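You operate a simulated robot arm through the tools that you are given. There is no shell and no other tool. Be economical: measure what you need, move in short steps, check, and stop when the job is done.

You are at the controls of a simulated robot arm. One attempt, no reset.

JOB
Put one of the tissue wraps from the top of the tester bench on the small lid there.
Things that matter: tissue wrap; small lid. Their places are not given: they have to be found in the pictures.

It is judged by the outcome, as a careful person would: the job done as asked, and still so three seconds after it is handed in. It fails if anything else is knocked over, pushed out of place, dropped, spilled or broken. A push-on lid holds only when it is set on centred and level and pressed home; a screw cap is set on level and turned clockwise until tight.

ROBOT AND FRAMES
A 6-joint arm with a two-finger parallel gripper, fixed in place. Base frame: the origin is at the foot of the arm, x ahead of it, y to its left, z up; the work surface is at about z = 0. Units: mm, rad, N and s.
With the tool pointing down near the work surface it reaches from about 140 to 580 mm from the base axis. Its first joint turns from -1.152 to 1.152 rad. Payload 2.1 kg.
Tool frame: the origin (TCP) lies between the finger pads and is the grasp point; the fingertips stand 30 mm ahead of it; z points along the fingers, y is the line along which they close. The gripper opens to 94 mm. The fingers are 28 mm wide and 10 mm thick; the gripper's body (50 by 96 mm) begins 55 mm behind the TCP.
Orientation is that of the tool frame in the base frame, as a unit quaternion [w, x, y, z]. With the fingers straight down and closing along the base's y, the tool's x points along the base's -x, its y along +y and its z along -z.

CONTROLS
- The arm moves only by the tool send_rows. Its argument "motion" is a list of rows, each a list of 7 numbers: the shift along the tool's x, y, z in mm, then the turn, a rotation vector about the tool's x, y, z in rad, then the finger opening in mm, from 0 to 94. In form: [[tx, ty, tz, rx, ry, rz, claw], ...]. A call has 1 to 8 rows; each row shifts and turns the commanded pose from where the row before left it, along the tool's axes as they then stand. A row lasts 0.2 s, in which the tool goes at most 50 mm and 0.15 rad; a call with a longer step from one row to the next is refused whole, and so is a gripper value outside its range. A pose out of reach is approached as far as the arm can. The call stops where the force on the tool passes 40 N (or 10 N more than at its start, if that is more) or the arm is blocked; 0.2 s more then pass. The fingers move at their own pace (about 72 mm/s each) and stop on an object; they squeeze with about 42 N. The grip force told is the motor's: it shows also when the fingers shut on nothing. Time passes only in rows, and 0.2 s behind the last, so rows that do not move let the fingers close. The reply holds the time, the measured pose of the TCP, the force on the tool along the base axes, the opening and the grip force, in the units named above and with some noise, and new pictures: "views" is both (left out), scene, wrist or none.
- Cameras (640 x 400 px; columns grow to the right, rows downward): "scene" is fixed at [54.7, -372.9, 479.3]; the picture's right is [0.78, -0.63, 0.00], its down [-0.39, -0.48, -0.79] and it looks along [0.50, 0.61, -0.62] (base axes); focal length 292 px, centre (320, 200). "wrist" rides on the gripper at [-37, 0, -58] in the tool frame; the picture's right is [0.00, -1.00, 0.00], its down [0.97, 0.00, -0.24] and it looks along [0.24, 0.00, 0.97] (tool axes); focal length 218 px, centre (320, 200).
- point_at(camera, pixels): for up to 12 pixels [column, row] of the newest picture of that camera ("zoom" is the newest enlarged one), the place [x, y, z] in the base frame of the surface seen there, good to about 3 mm. It takes no simulated time.
- enlarge(camera, box): a new picture of the part [left, top, right, bottom] of that camera's present view, enlarged. It takes no simulated time.
- sign_off(): hands the job in; it is judged then, once.

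Keep the steps short. Do not move on a guess: measure, check each grasp and each placing, and mend mistakes. In all there are 60 turns and 120 pictures (those below and enlarged ones count). Leave the gripper open and the arm clear of the work at the hand-in unless told otherwise, and finish with a single line.

The tools are called after "Call:" as a command line: name --pt "numbers of a row" for each row, then --argument value for the rest, lists and objects as JSON in quotes. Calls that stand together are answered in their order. send_rows: Moves the arm, as the interface text tells. Its arguments: {"type":"object","properties":{"motion":{"type":"array"},"views":{"type":"string","enum":["both","scene","wrist","none"]}},"required":["motion"]} The other tools are called the same way: point_at (camera, pixels) gives the place of the surface under pixels of a picture; enlarge (camera, box) takes an enlarged picture of a part of a camera's view; sign_off () hands the job in.

At the start:

```text
t: 0.0
tcp_pos: [379.3, 44.1, 285.9]
tcp_rot: [0.002, -0.001, 1.0, 0.001]
force: [0.7, 0.4, -0.1]
width: 93.9
grasp_force: 0.0
```

scene: 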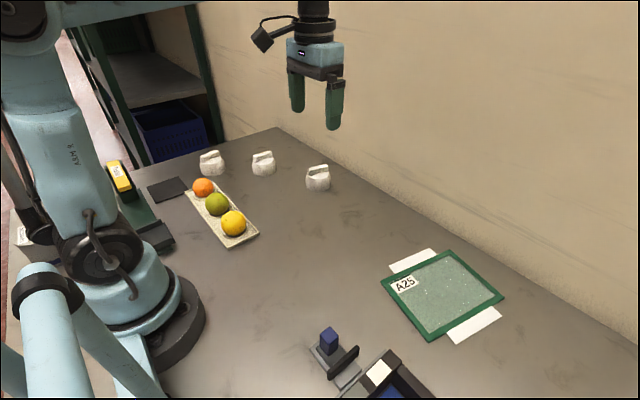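
wrist: 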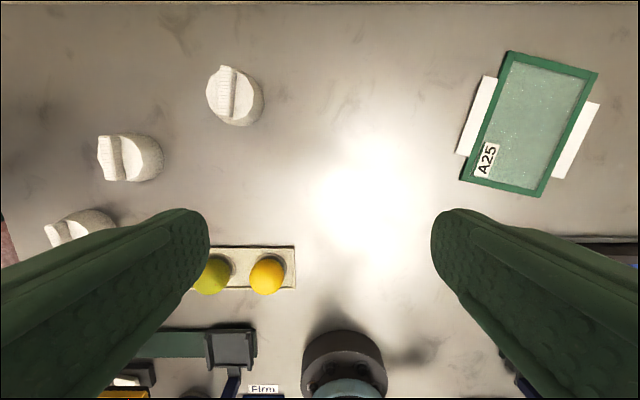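

I see three whitish ridged objects, a fruit tray, a framed plate, and devices near the base. I'll enlarge these to identify the wraps and the lid.

Call:
enlarge --camera "scene" --box '[90, 130, 350, 290]'

Call:
enlarge --camera "scene" --box '[290, 230, 530, 400]'

Call:
enlarge --camera "wrist" --box '[0, 40, 320, 240]'

```text
2.46 times, centred on (220, 210) of scene
```

zoom: 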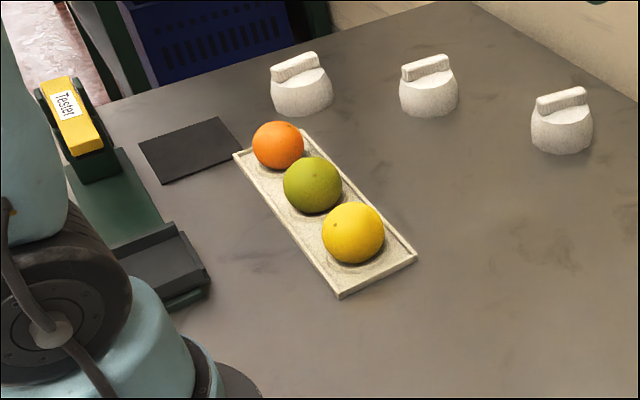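

```text
2.35 times, centred on (410, 315) of scene
```

zoom: 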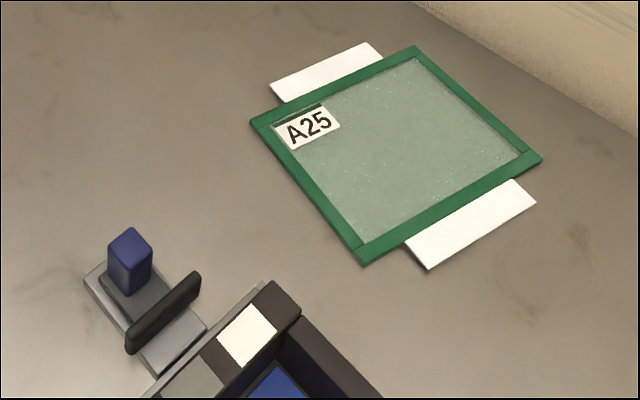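

```text
2.00 times, centred on (160, 140) of wrist
```

zoom: 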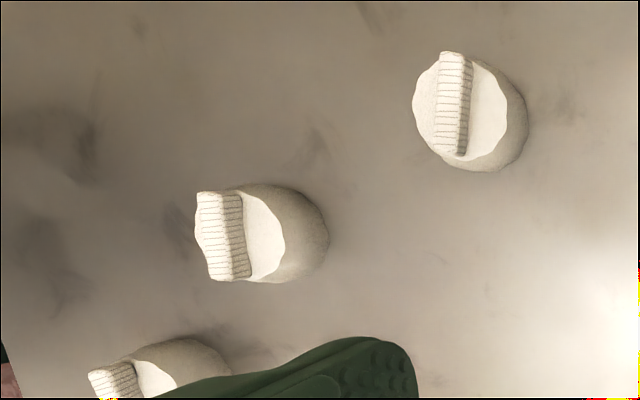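

The wraps look like the three white ridged pieces. The lid is not clear yet, so I'll measure several candidates.

Call:
point_at --camera "scene" --pixels '[[212, 160], [263, 160], [318, 175], [167, 190], [440, 290], [411, 259], [475, 325], [328, 335], [340, 370], [380, 372], [115, 175], [150, 240]]'

Call:
enlarge --camera "wrist" --box '[400, 20, 640, 220]'

Call:
enlarge --camera "wrist" --box '[80, 240, 400, 400]'

```text
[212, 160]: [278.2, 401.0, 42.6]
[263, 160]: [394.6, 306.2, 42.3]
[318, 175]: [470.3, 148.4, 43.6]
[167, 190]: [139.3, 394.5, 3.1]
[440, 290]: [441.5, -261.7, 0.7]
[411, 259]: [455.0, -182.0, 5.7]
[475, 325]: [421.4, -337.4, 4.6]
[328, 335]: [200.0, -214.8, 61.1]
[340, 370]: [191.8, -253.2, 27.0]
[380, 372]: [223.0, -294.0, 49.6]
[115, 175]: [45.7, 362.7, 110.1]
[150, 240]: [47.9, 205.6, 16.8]
```

```text
2.00 times, centred on (520, 120) of wrist
```

zoom: 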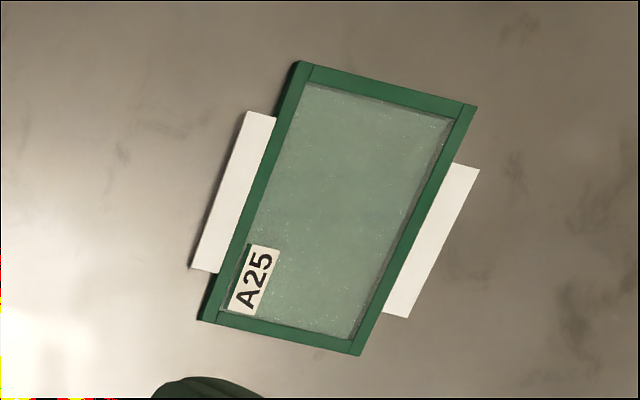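

```text
2.00 times, centred on (240, 320) of wrist
```

zoom: 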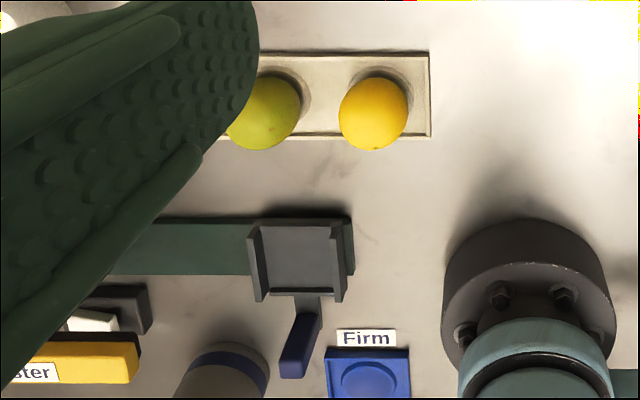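

The wraps are about 43 mm high. Next I'll move the arm high up towards y=-215 to look down at the right-hand devices.

Call:
send_rows --pt "20 -40 0 0 0 0 94" --pt "20 -40 0 0 0 0 94" --pt "20 -40 0 0 0 0 94" --pt "20 -40 0 0 0 0 94" --pt "20 -40 0 0 0 0 94" --pt "20 -40 0 0 0 0 94" --pt "10 -20 0 0 0 0 94"

```text
t: 1.6
tcp_pos: [248.8, -218.3, 285.2]
tcp_rot: [0.001, -0.001, 1.0, 0.001]
force: [-0.4, 0.0, 0.2]
width: 94.0
grasp_force: 0.0
```

scene: 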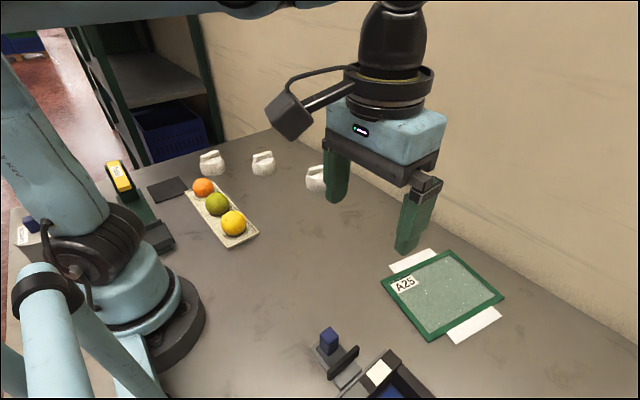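
wrist: 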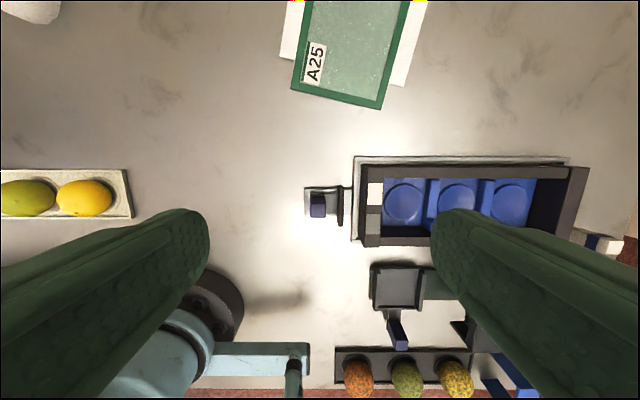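

There are tester stations on both sides. I'll zoom in here, then go look at the left side.

Call:
enlarge --camera "wrist" --box '[290, 140, 640, 400]'

Call:
enlarge --camera "scene" --box '[100, 140, 220, 215]'

Call:
send_rows --pt "0 48 0 0 0 0 94" --pt "0 48 0 0 0 0 94" --pt "0 48 0 0 0 0 94" --pt "0 48 0 0 0 0 94" --pt "0 48 0 0 0 0 94" --pt "0 48 0 0 0 0 94" --pt "0 48 0 0 0 0 94" --pt "0 48 0 0 0 0 94" --views "none"

Call:
send_rows --pt "0 48 0 0 0 0 94" --pt "0 48 0 0 0 0 94" --pt "0 48 0 0 0 0 94"

```text
1.54 times, centred on (465, 270) of wrist
```

zoom: 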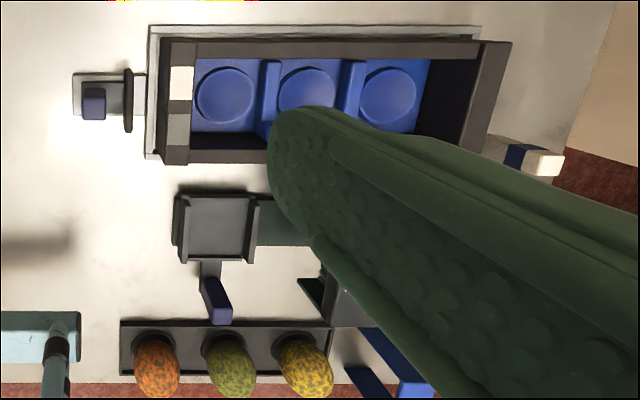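

```text
5.33 times, centred on (160, 178) of scene
```

zoom: 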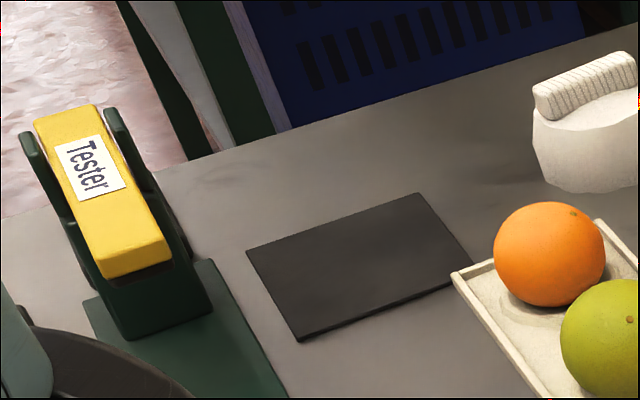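

```text
t: 3.4
tcp_pos: [247.7, 167.0, 283.5]
tcp_rot: [0.001, 0.0, 1.0, 0.002]
force: [0.1, 0.8, 0.8]
width: 94.0
grasp_force: 0.1
```

```text
t: 4.2
tcp_pos: [247.0, 310.9, 287.6]
tcp_rot: [0.001, 0.0, 1.0, 0.001]
force: [0.6, 0.1, 0.5]
width: 94.0
grasp_force: 0.0
```

scene: 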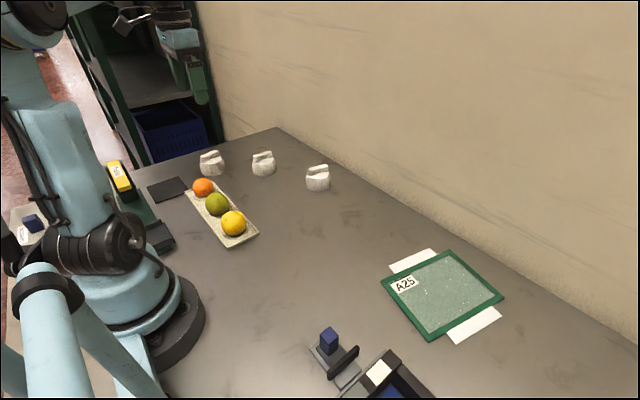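
wrist: 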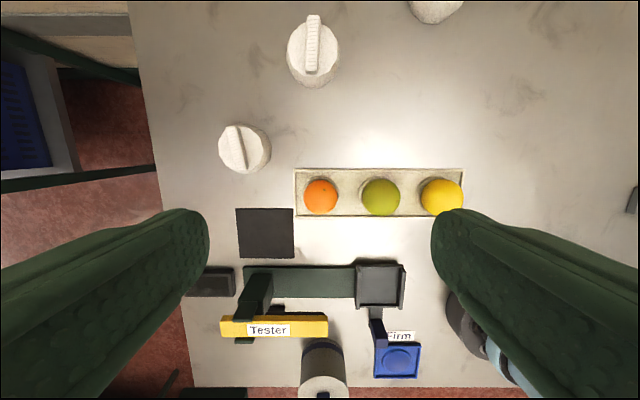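

I'll zoom in on the items around the left station.

Call:
enlarge --camera "wrist" --box '[170, 190, 450, 400]'

Call:
enlarge --camera "wrist" --box '[200, 0, 480, 180]'

Call:
enlarge --camera "scene" --box '[0, 140, 190, 270]'

Call:
enlarge --camera "scene" --box '[370, 230, 520, 350]'

```text
1.90 times, centred on (310, 295) of wrist
```

zoom: 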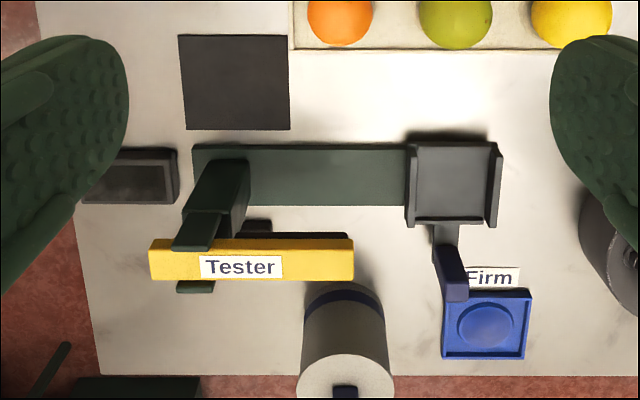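

```text
2.22 times, centred on (340, 90) of wrist
```

zoom: 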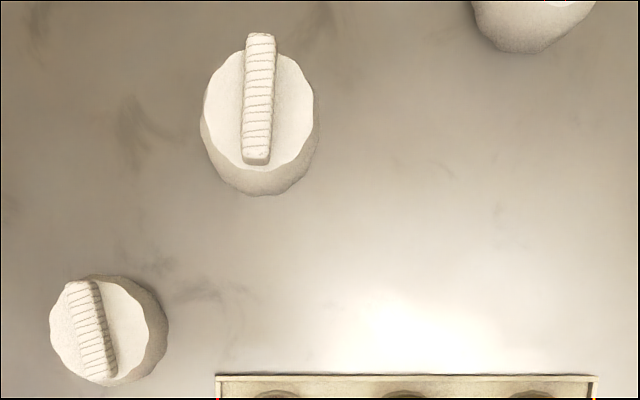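

```text
3.08 times, centred on (95, 205) of scene
```

zoom: 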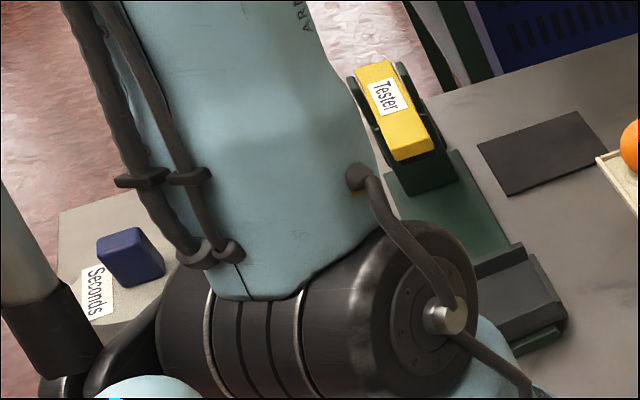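

```text
3.33 times, centred on (445, 290) of scene
```

zoom: 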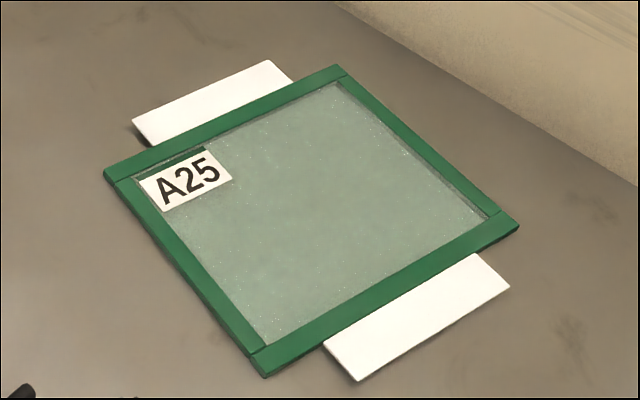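

I'll measure the candidate items from the wrist view.

Call:
point_at --camera "wrist" --pixels '[[237, 210], [292, 210], [238, 257], [265, 235], [212, 283], [228, 272], [380, 285], [397, 362], [323, 385], [314, 50], [235, 148], [275, 327]]'

Call:
point_at --camera "scene" --pixels '[[33, 222], [18, 232], [383, 282], [450, 252], [503, 297], [429, 340], [418, 320], [465, 275], [430, 253], [495, 312], [404, 283], [430, 300]]'

Call:
enlarge --camera "wrist" --box '[190, 200, 310, 300]'

```text
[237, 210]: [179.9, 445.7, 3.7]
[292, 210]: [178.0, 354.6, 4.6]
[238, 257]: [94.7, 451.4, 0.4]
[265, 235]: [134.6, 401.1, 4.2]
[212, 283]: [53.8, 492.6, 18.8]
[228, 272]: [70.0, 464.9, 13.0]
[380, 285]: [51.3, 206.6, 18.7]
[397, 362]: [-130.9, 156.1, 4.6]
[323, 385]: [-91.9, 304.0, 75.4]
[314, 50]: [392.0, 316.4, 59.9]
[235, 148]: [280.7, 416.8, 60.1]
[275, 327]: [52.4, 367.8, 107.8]
```

```text
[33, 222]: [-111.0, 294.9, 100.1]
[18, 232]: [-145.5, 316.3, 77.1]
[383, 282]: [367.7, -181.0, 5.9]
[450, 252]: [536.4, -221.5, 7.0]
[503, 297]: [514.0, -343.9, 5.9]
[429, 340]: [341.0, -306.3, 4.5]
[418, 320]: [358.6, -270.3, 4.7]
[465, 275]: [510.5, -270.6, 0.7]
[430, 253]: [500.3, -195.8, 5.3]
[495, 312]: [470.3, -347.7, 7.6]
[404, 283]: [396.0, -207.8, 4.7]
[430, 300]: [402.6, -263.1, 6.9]
```

```text
4.00 times, centred on (250, 250) of wrist
```

zoom: 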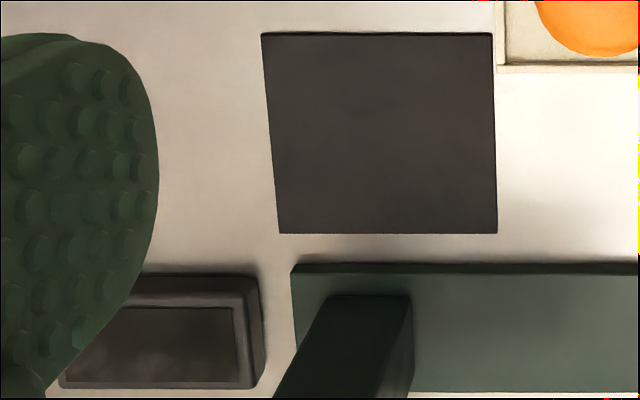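

The dark square (centre about (137, 402)) is at the edge of the first joint's range. The A25 framed pane is reachable. Before deciding which is the lid, I'll look at the right side more fully, starting by retracing my path.

Call:
send_rows --pt "-5 -49 0 0 0 0 94" --pt "-5 -49 0 0 0 0 94" --pt "-5 -49 0 0 0 0 94" --pt "-5 -49 0 0 0 0 94" --pt "-5 -49 0 0 0 0 94" --pt "-5 -49 0 0 0 0 94" --pt "-5 -49 0 0 0 0 94" --pt "-5 -49 0 0 0 0 94" --views "none"

Call:
send_rows --pt "0 -49 -10 0 0 0 94" --pt "0 -49 -10 0 0 0 94" --pt "0 -49 -10 0 0 0 94" --pt "0 -49 -10 0 0 0 94" --pt "0 -49 -10 0 0 0 94"

```text
t: 6.0
tcp_pos: [288.6, -83.8, 284.3]
tcp_rot: [0.001, -0.001, 1.0, 0.001]
force: [-0.3, -0.6, -0.4]
width: 94.0
grasp_force: 0.0
```

```text
t: 7.2
tcp_pos: [288.6, -325.7, 335.8]
tcp_rot: [0.001, -0.001, 1.0, 0.0]
force: [-0.7, 0.1, 0.1]
width: 94.0
grasp_force: 0.1
```

scene: 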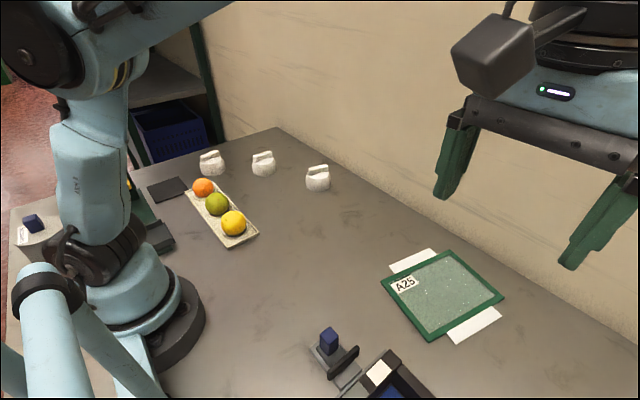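
wrist: 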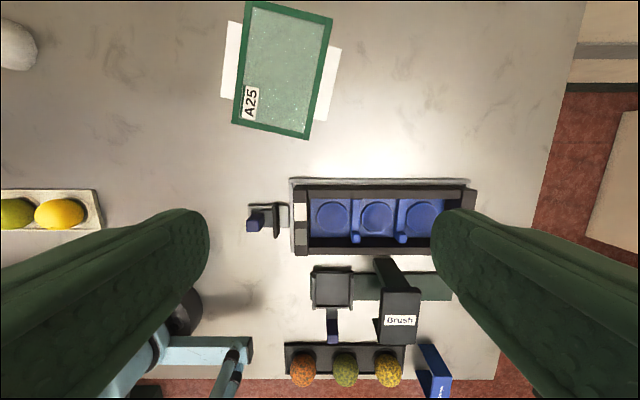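

Besides the framed A25 piece, with its translucent pane, green rim and white clip flaps, nothing lid-like is reachable. It looks like a lid. I'll take a close look and get exact coordinates.

Call:
enlarge --camera "wrist" --box '[200, 0, 360, 150]'

Call:
point_at --camera "wrist" --pixels '[[248, 5], [330, 20], [308, 136], [234, 122], [290, 60], [270, 100], [310, 40], [230, 60], [328, 85], [260, 20], [295, 125], [251, 102]]'

```text
2.67 times, centred on (280, 75) of wrist
```

zoom: 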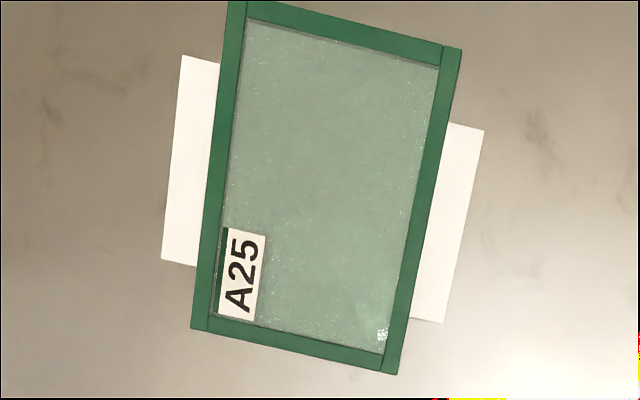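

```text
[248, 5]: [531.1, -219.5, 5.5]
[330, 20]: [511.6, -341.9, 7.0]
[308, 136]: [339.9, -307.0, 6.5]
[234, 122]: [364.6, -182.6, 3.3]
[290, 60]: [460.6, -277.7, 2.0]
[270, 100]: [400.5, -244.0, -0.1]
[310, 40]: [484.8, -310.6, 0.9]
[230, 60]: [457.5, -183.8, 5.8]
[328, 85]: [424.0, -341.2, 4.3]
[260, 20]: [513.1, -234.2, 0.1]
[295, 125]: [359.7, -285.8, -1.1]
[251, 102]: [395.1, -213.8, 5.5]
```

The lid is centred near (437, -263), with a recessed pane at z≈1 and a rim at z≈6. Next I'll go look closely at the nearest wrap, around (470, 148).

Call:
send_rows --pt "-14 46 0 0 0 0 94" --pt "-14 46 0 0 0 0 94" --pt "-14 46 0 0 0 0 94" --pt "-14 46 0 0 0 0 94" --pt "-14 46 0 0 0 0 94" --pt "-14 46 0 0 0 0 94" --pt "-14 46 0 0 0 0 94" --pt "-14 46 0 0 0 0 94" --views "none"

Call:
send_rows --pt "-14 40 20 0 0 0 94" --pt "-10 40 20 0 0 0 94" --pt "0 26 40 0 0 0 94" --pt "0 0 40 0 0 0 94" --pt "0 0 20 0 0 0 94"

```text
t: 9.0
tcp_pos: [398.5, 44.8, 338.3]
tcp_rot: [0.0, 0.0, 1.0, 0.001]
force: [-0.3, -0.4, 0.4]
width: 94.0
grasp_force: 0.1
```

```text
t: 10.2
tcp_pos: [424.5, 148.4, 196.9]
tcp_rot: [0.001, -0.001, 1.0, 0.001]
force: [-0.3, 0.0, -0.2]
width: 94.0
grasp_force: 0.1
```

scene: 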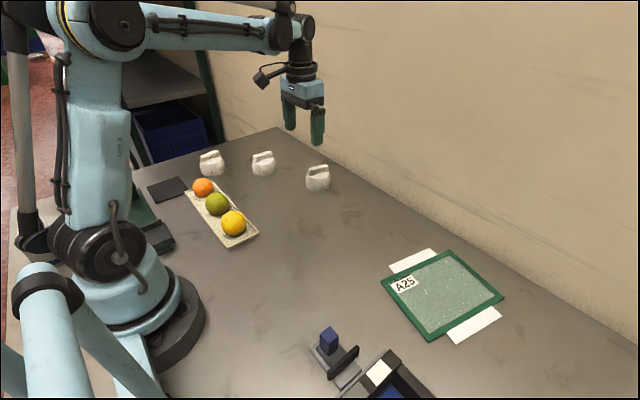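
wrist: 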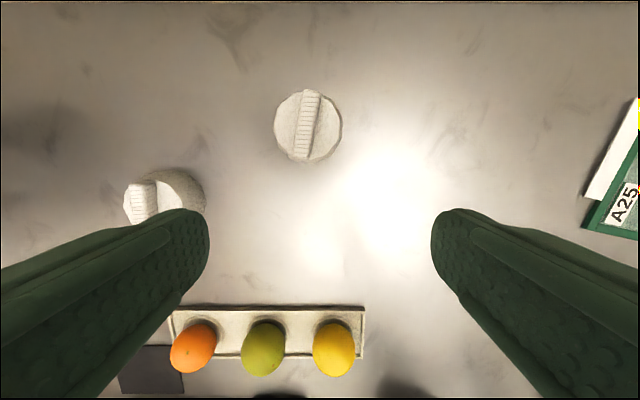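

I'll zoom in on the wrap and measure it, with the ridge running from about (313, 92) to (303, 158).

Call:
enlarge --camera "wrist" --box '[250, 75, 370, 175]'

Call:
point_at --camera "wrist" --pixels '[[313, 94], [308, 124], [303, 155], [299, 124], [317, 124], [285, 124], [333, 124], [275, 124], [342, 126], [308, 164], [295, 155], [312, 155]]'

Call:
enlarge --camera "scene" --box '[290, 150, 350, 200]'

```text
4.00 times, centred on (310, 125) of wrist
```

zoom: 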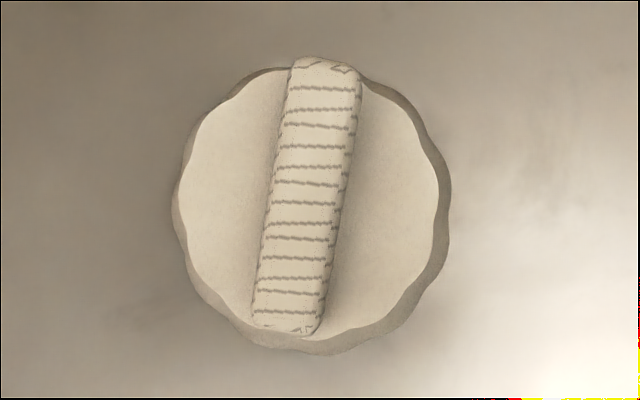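

```text
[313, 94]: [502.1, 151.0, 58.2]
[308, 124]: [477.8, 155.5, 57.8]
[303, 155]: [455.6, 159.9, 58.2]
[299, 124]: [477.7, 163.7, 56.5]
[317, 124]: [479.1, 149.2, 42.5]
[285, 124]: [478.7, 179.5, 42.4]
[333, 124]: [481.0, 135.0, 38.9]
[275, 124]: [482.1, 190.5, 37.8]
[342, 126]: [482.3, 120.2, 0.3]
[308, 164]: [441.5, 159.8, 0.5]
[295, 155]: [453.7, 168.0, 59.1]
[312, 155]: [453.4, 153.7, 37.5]
```

```text
8.00 times, centred on (320, 175) of scene
```

zoom: 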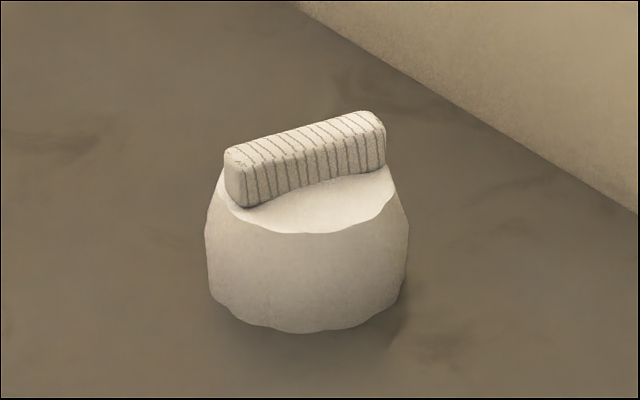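

The ridge is centred at (478.5, 156). It is about 15 mm wide, spans z 40–59, and is turned -0.19 rad about base z. I'll move above it, yaw the tool +0.19 and descend partway with the fingers narrowed.

Call:
send_rows --pt "-27 4 0 0 0 0 60" --pt "-27 3.6 0 0 0 0 60" --pt "0 0 10 0 0 0.1 60" --pt "0 0 20 0 0 0.09 60" --pt "0 0 30 0 0 0 60" --pt "0 0 20 0 0 0 60"

```text
t: 11.6
tcp_pos: [479.7, 156.8, 117.4]
tcp_rot: [0.0, 0.095, 0.995, 0.001]
force: [-0.3, -0.1, 1.0]
width: 59.9
grasp_force: 0.0
```

scene: 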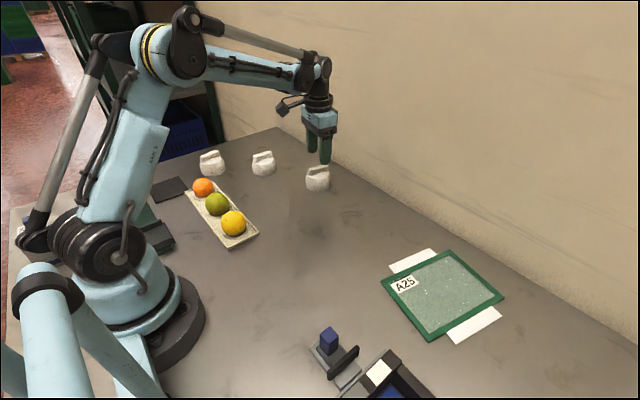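
wrist: 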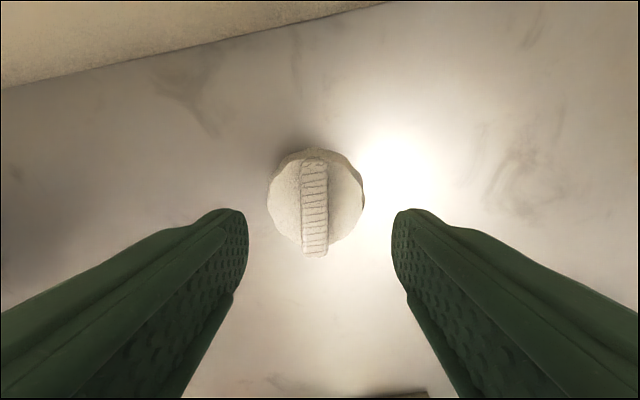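

The ridge is aligned with the fingers and about 2 mm to +y. I'll correct that and descend to TCP z≈75.

Call:
send_rows --pt "0 2 15 0 0 0 50" --pt "0 0 15 0 0 0 40" --pt "0 0 12 0 0 0 40"

```text
t: 12.4
tcp_pos: [479.8, 158.9, 75.2]
tcp_rot: [0.001, 0.094, 0.996, 0.0]
force: [0.2, -0.6, -0.8]
width: 39.8
grasp_force: 0.1
```

scene: 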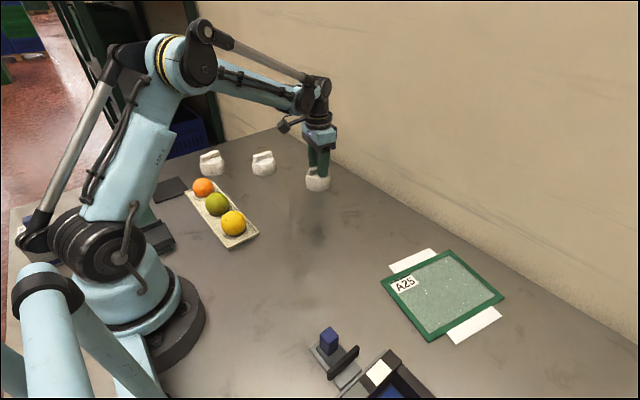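
wrist: 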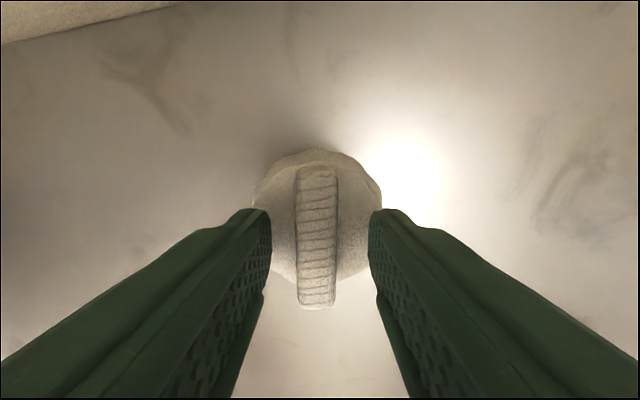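

The ridge sits between the fingertips with no contact force. I'll close the fingers.

Call:
send_rows --pt "0 0 0 0 0 0 15" --pt "0 0 0 0 0 0 5" --pt "0 0 0 0 0 0 5" --pt "0 0 0 0 0 0 5" --views "wrist"

```text
t: 13.4
tcp_pos: [480.0, 159.7, 73.4]
tcp_rot: [0.001, 0.094, 0.996, 0.001]
force: [0.3, -0.4, -0.5]
width: 14.2
grasp_force: 41.9
```

wrist: 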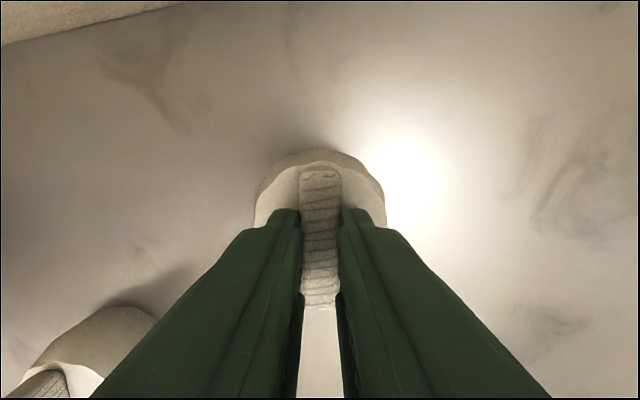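

It's gripped at 14.2 mm and 42 N. I'll lift about 80 mm and check.

Call:
send_rows --pt "0 0 -15 0 0 0 5" --pt "0 0 -20 0 0 0 5" --pt "0 0 -25 0 0 0 5" --pt "0 0 -25 0 0 0 5"

```text
t: 14.4
tcp_pos: [479.0, 157.4, 157.4]
tcp_rot: [0.001, 0.094, 0.996, 0.001]
force: [-0.2, -0.8, -0.9]
width: 13.9
grasp_force: 41.9
```

scene: 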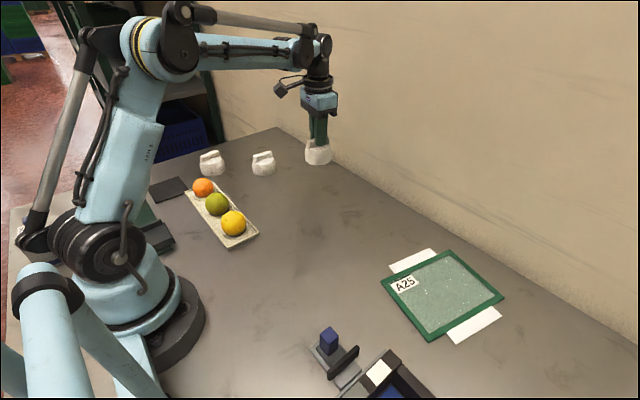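
wrist: 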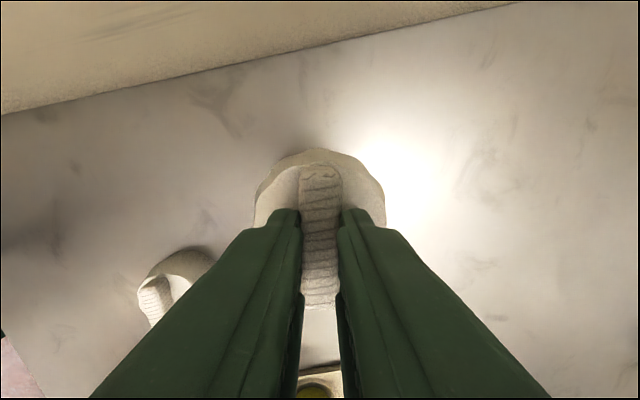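

It's held firmly. I'll carry it level at z≈157 towards a point above the lid centre (437, -263).

Call:
send_rows --pt "-3.8 -30 0 0 0 0 5" --pt "-3.8 -42 0 0 0 0 5" --pt "-3.8 -42 0 0 0 0 5" --pt "-3.8 -42 0 0 0 0 5" --pt "-3.8 -42 0 0 0 0 5" --pt "-3.8 -42 0 0 0 0 5" --pt "-3.8 -42 0 0 0 0 5" --pt "-3.8 -42 0 0 0 0 5" --views "none"

Call:
send_rows --pt "-3.8 -42 0 0 0 0 5" --pt "-3.8 -34 0 0 0 0 5" --pt "0 -20.4 0 0 0 0 5"

```text
t: 16.2
tcp_pos: [447.5, -168.7, 159.2]
tcp_rot: [0.001, 0.094, 0.996, 0.001]
force: [0.5, 0.5, 0.2]
width: 13.8
grasp_force: 42.2
```

```text
t: 17.0
tcp_pos: [438.1, -262.6, 157.5]
tcp_rot: [0.001, 0.094, 0.996, 0.001]
force: [-0.5, 0.5, -0.1]
width: 14.0
grasp_force: 41.8
```

scene: 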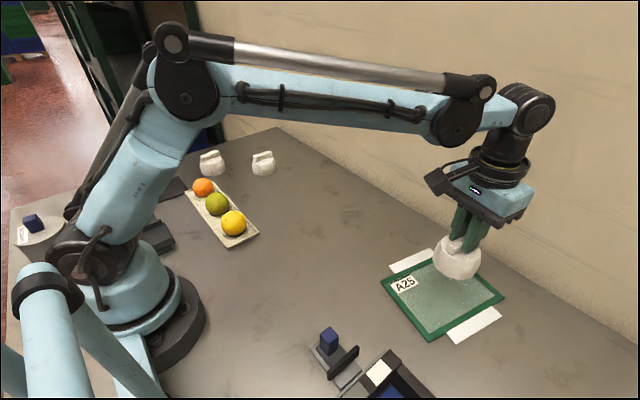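
wrist: 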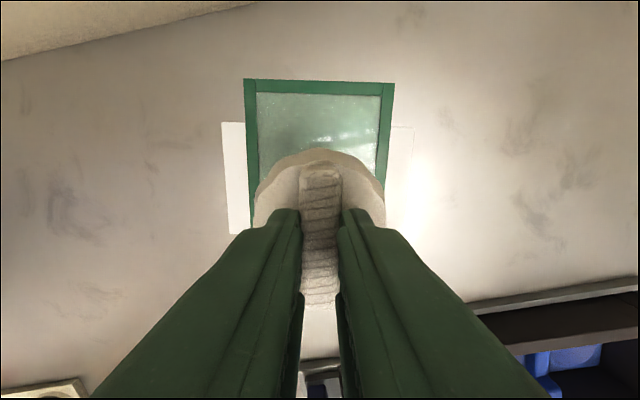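

The wrap is centred over the pane. I'll lower it to z≈90 first.

Call:
send_rows --pt "0 0 20 0 0 0 5" --pt "0 0 20 0 0 0 5" --pt "0 0 15 0 0 0 5" --pt "0 0 12 0 0 0 5"

```text
t: 18.0
tcp_pos: [439.0, -261.0, 91.2]
tcp_rot: [0.002, 0.094, 0.996, 0.0]
force: [0.0, -0.2, -0.5]
width: 13.8
grasp_force: 42.3
```

scene: 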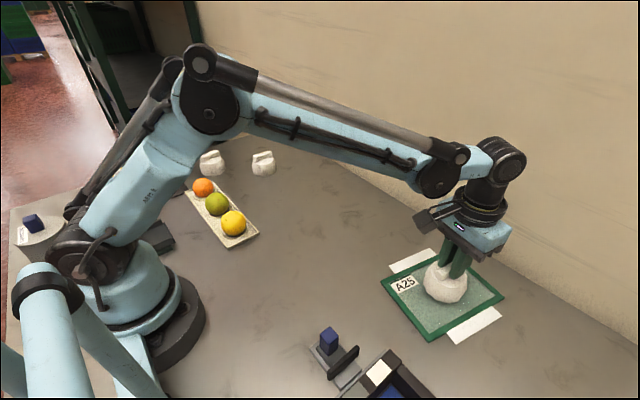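
wrist: 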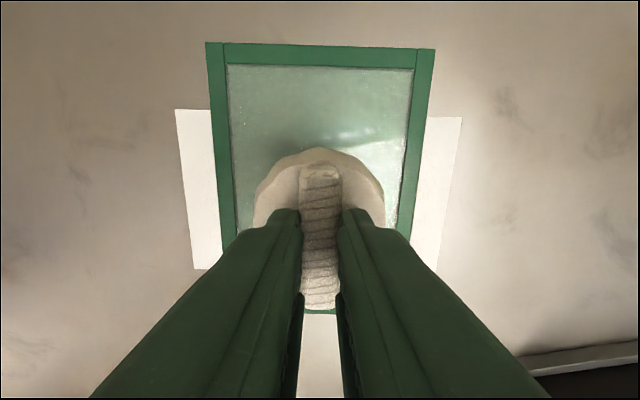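

It's still centred inside the frame. I'll lower it slowly, watching for contact.

Call:
send_rows --pt "0 0 4 0 0 0 5" --pt "0 0 3 0 0 0 5" --pt "0 0 3 0 0 0 5" --pt "0 0 2 0 0 0 5" --pt "0 0 1 0 0 0 5" --views "none"

```text
t: 19.2
tcp_pos: [438.4, -261.3, 80.4]
tcp_rot: [0.001, 0.094, 0.996, 0.002]
force: [1.0, 1.5, 40.1]
width: 13.8
grasp_force: 41.9
```

It made contact at z≈80 with 40 N. I'll ease up slightly and look.

Call:
send_rows --pt "0 0 -1 0 0 0 5"

Call:
enlarge --camera "scene" --box '[370, 220, 520, 350]'

```text
t: 19.6
tcp_pos: [439.1, -261.2, 80.0]
tcp_rot: [0.001, 0.094, 0.996, 0.002]
force: [4.8, 3.1, 36.2]
width: 14.0
grasp_force: 42.0
```

scene: 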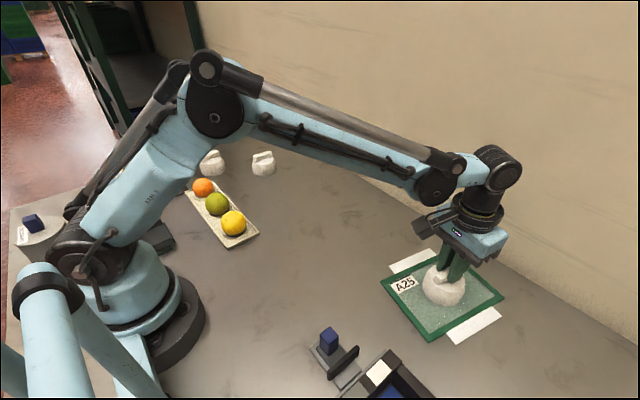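
wrist: 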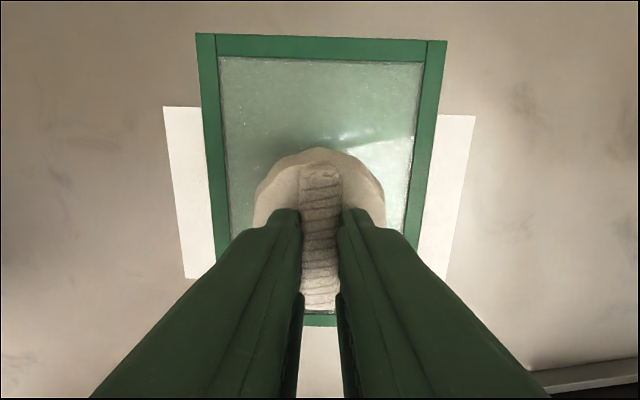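

```text
3.08 times, centred on (445, 285) of scene
```

zoom: 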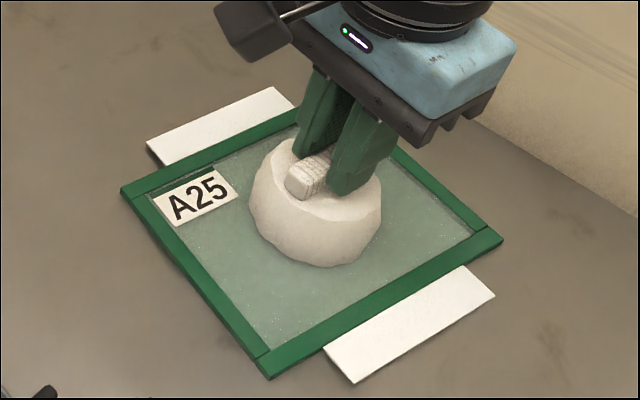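

It's seated inside the frame. I'll relieve the remaining downward force, then open.

Call:
send_rows --pt "0 0 -1 0 0 0 5" --pt "0 0 -0.7 0 0 0 5" --views "none"

```text
t: 20.2
tcp_pos: [437.2, -262.2, 80.0]
tcp_rot: [0.0, 0.095, 0.995, -0.001]
force: [1.1, 0.2, 0.3]
width: 13.7
grasp_force: 41.8
```

The force is near zero with the wrap just touching the lid. I'll open slowly.

Call:
send_rows --pt "0 0 0 0 0 0 20" --pt "0 0 0 0 0 0 30" --pt "0 0 0 0 0 0 40" --pt "0 0 0 0 0 0 40"

```text
t: 21.2
tcp_pos: [439.6, -261.8, 80.7]
tcp_rot: [0.001, 0.094, 0.996, 0.001]
force: [-0.2, 0.1, -0.4]
width: 40.2
grasp_force: 0.0
```

scene: 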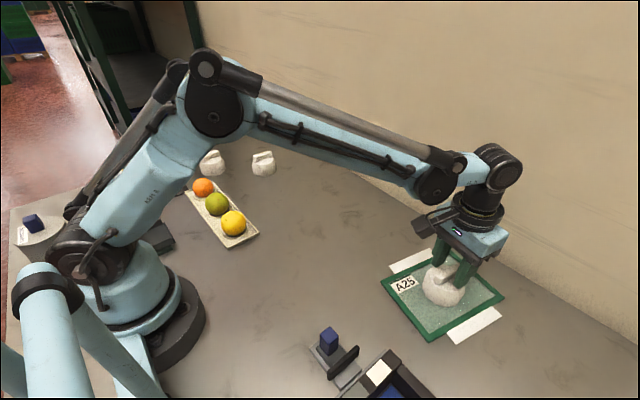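
wrist: 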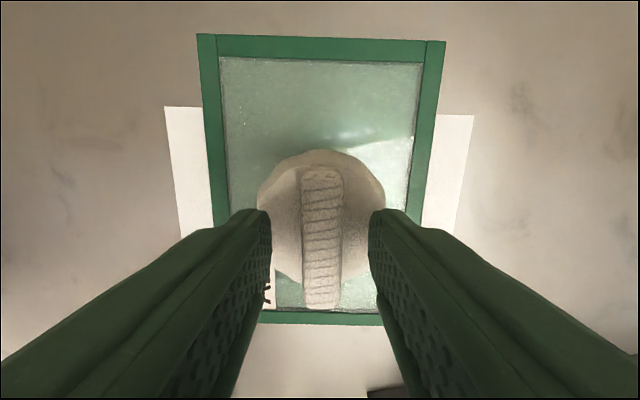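

It's released and standing upright. I'll rise straight up and then back away.

Call:
send_rows --pt "0 0 -15 0 0 0 40" --pt "0 0 -25 0 0 0 50" --pt "0 0 -40 0 0 0 80" --pt "0 0 -40 0 0 0 94" --pt "20 40 -20 0 0 0 94" --pt "20 40 0 0 0 0 94" --pt "20 40 0 0 0 0 94"

Call:
enlarge --camera "scene" --box '[370, 220, 520, 350]'

```text
t: 22.8
tcp_pos: [402.5, -132.5, 221.2]
tcp_rot: [0.001, 0.094, 0.996, 0.001]
force: [-0.2, -0.3, 0.2]
width: 94.3
grasp_force: 0.0
```

scene: 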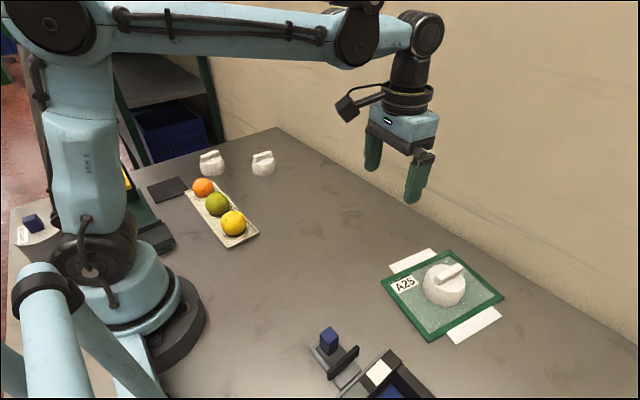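
wrist: 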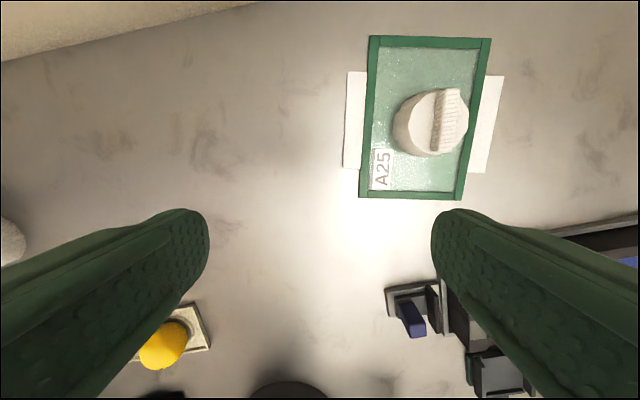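

```text
3.08 times, centred on (445, 285) of scene
```

zoom: 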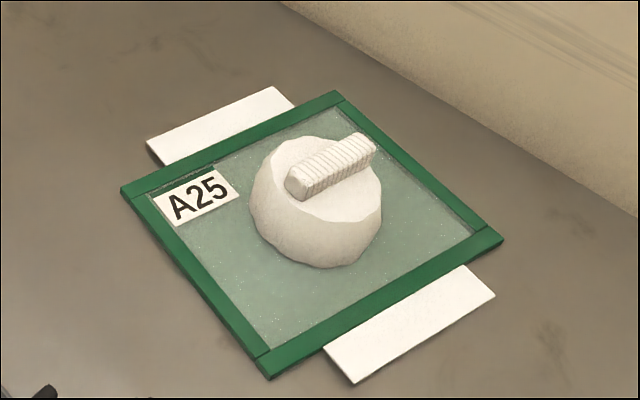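

The wrap stands upright in the middle of the pane, the lid hasn't shifted, and the arm is clear with the gripper open. I'll hand it in.

Call:
sign_off

```text
The job is handed in.
```

I placed one tissue wrap upright in the middle of the A25 framed piece, which I took to be the small lid because nothing else lid-like was within reach, and the job is handed in with nothing else disturbed.
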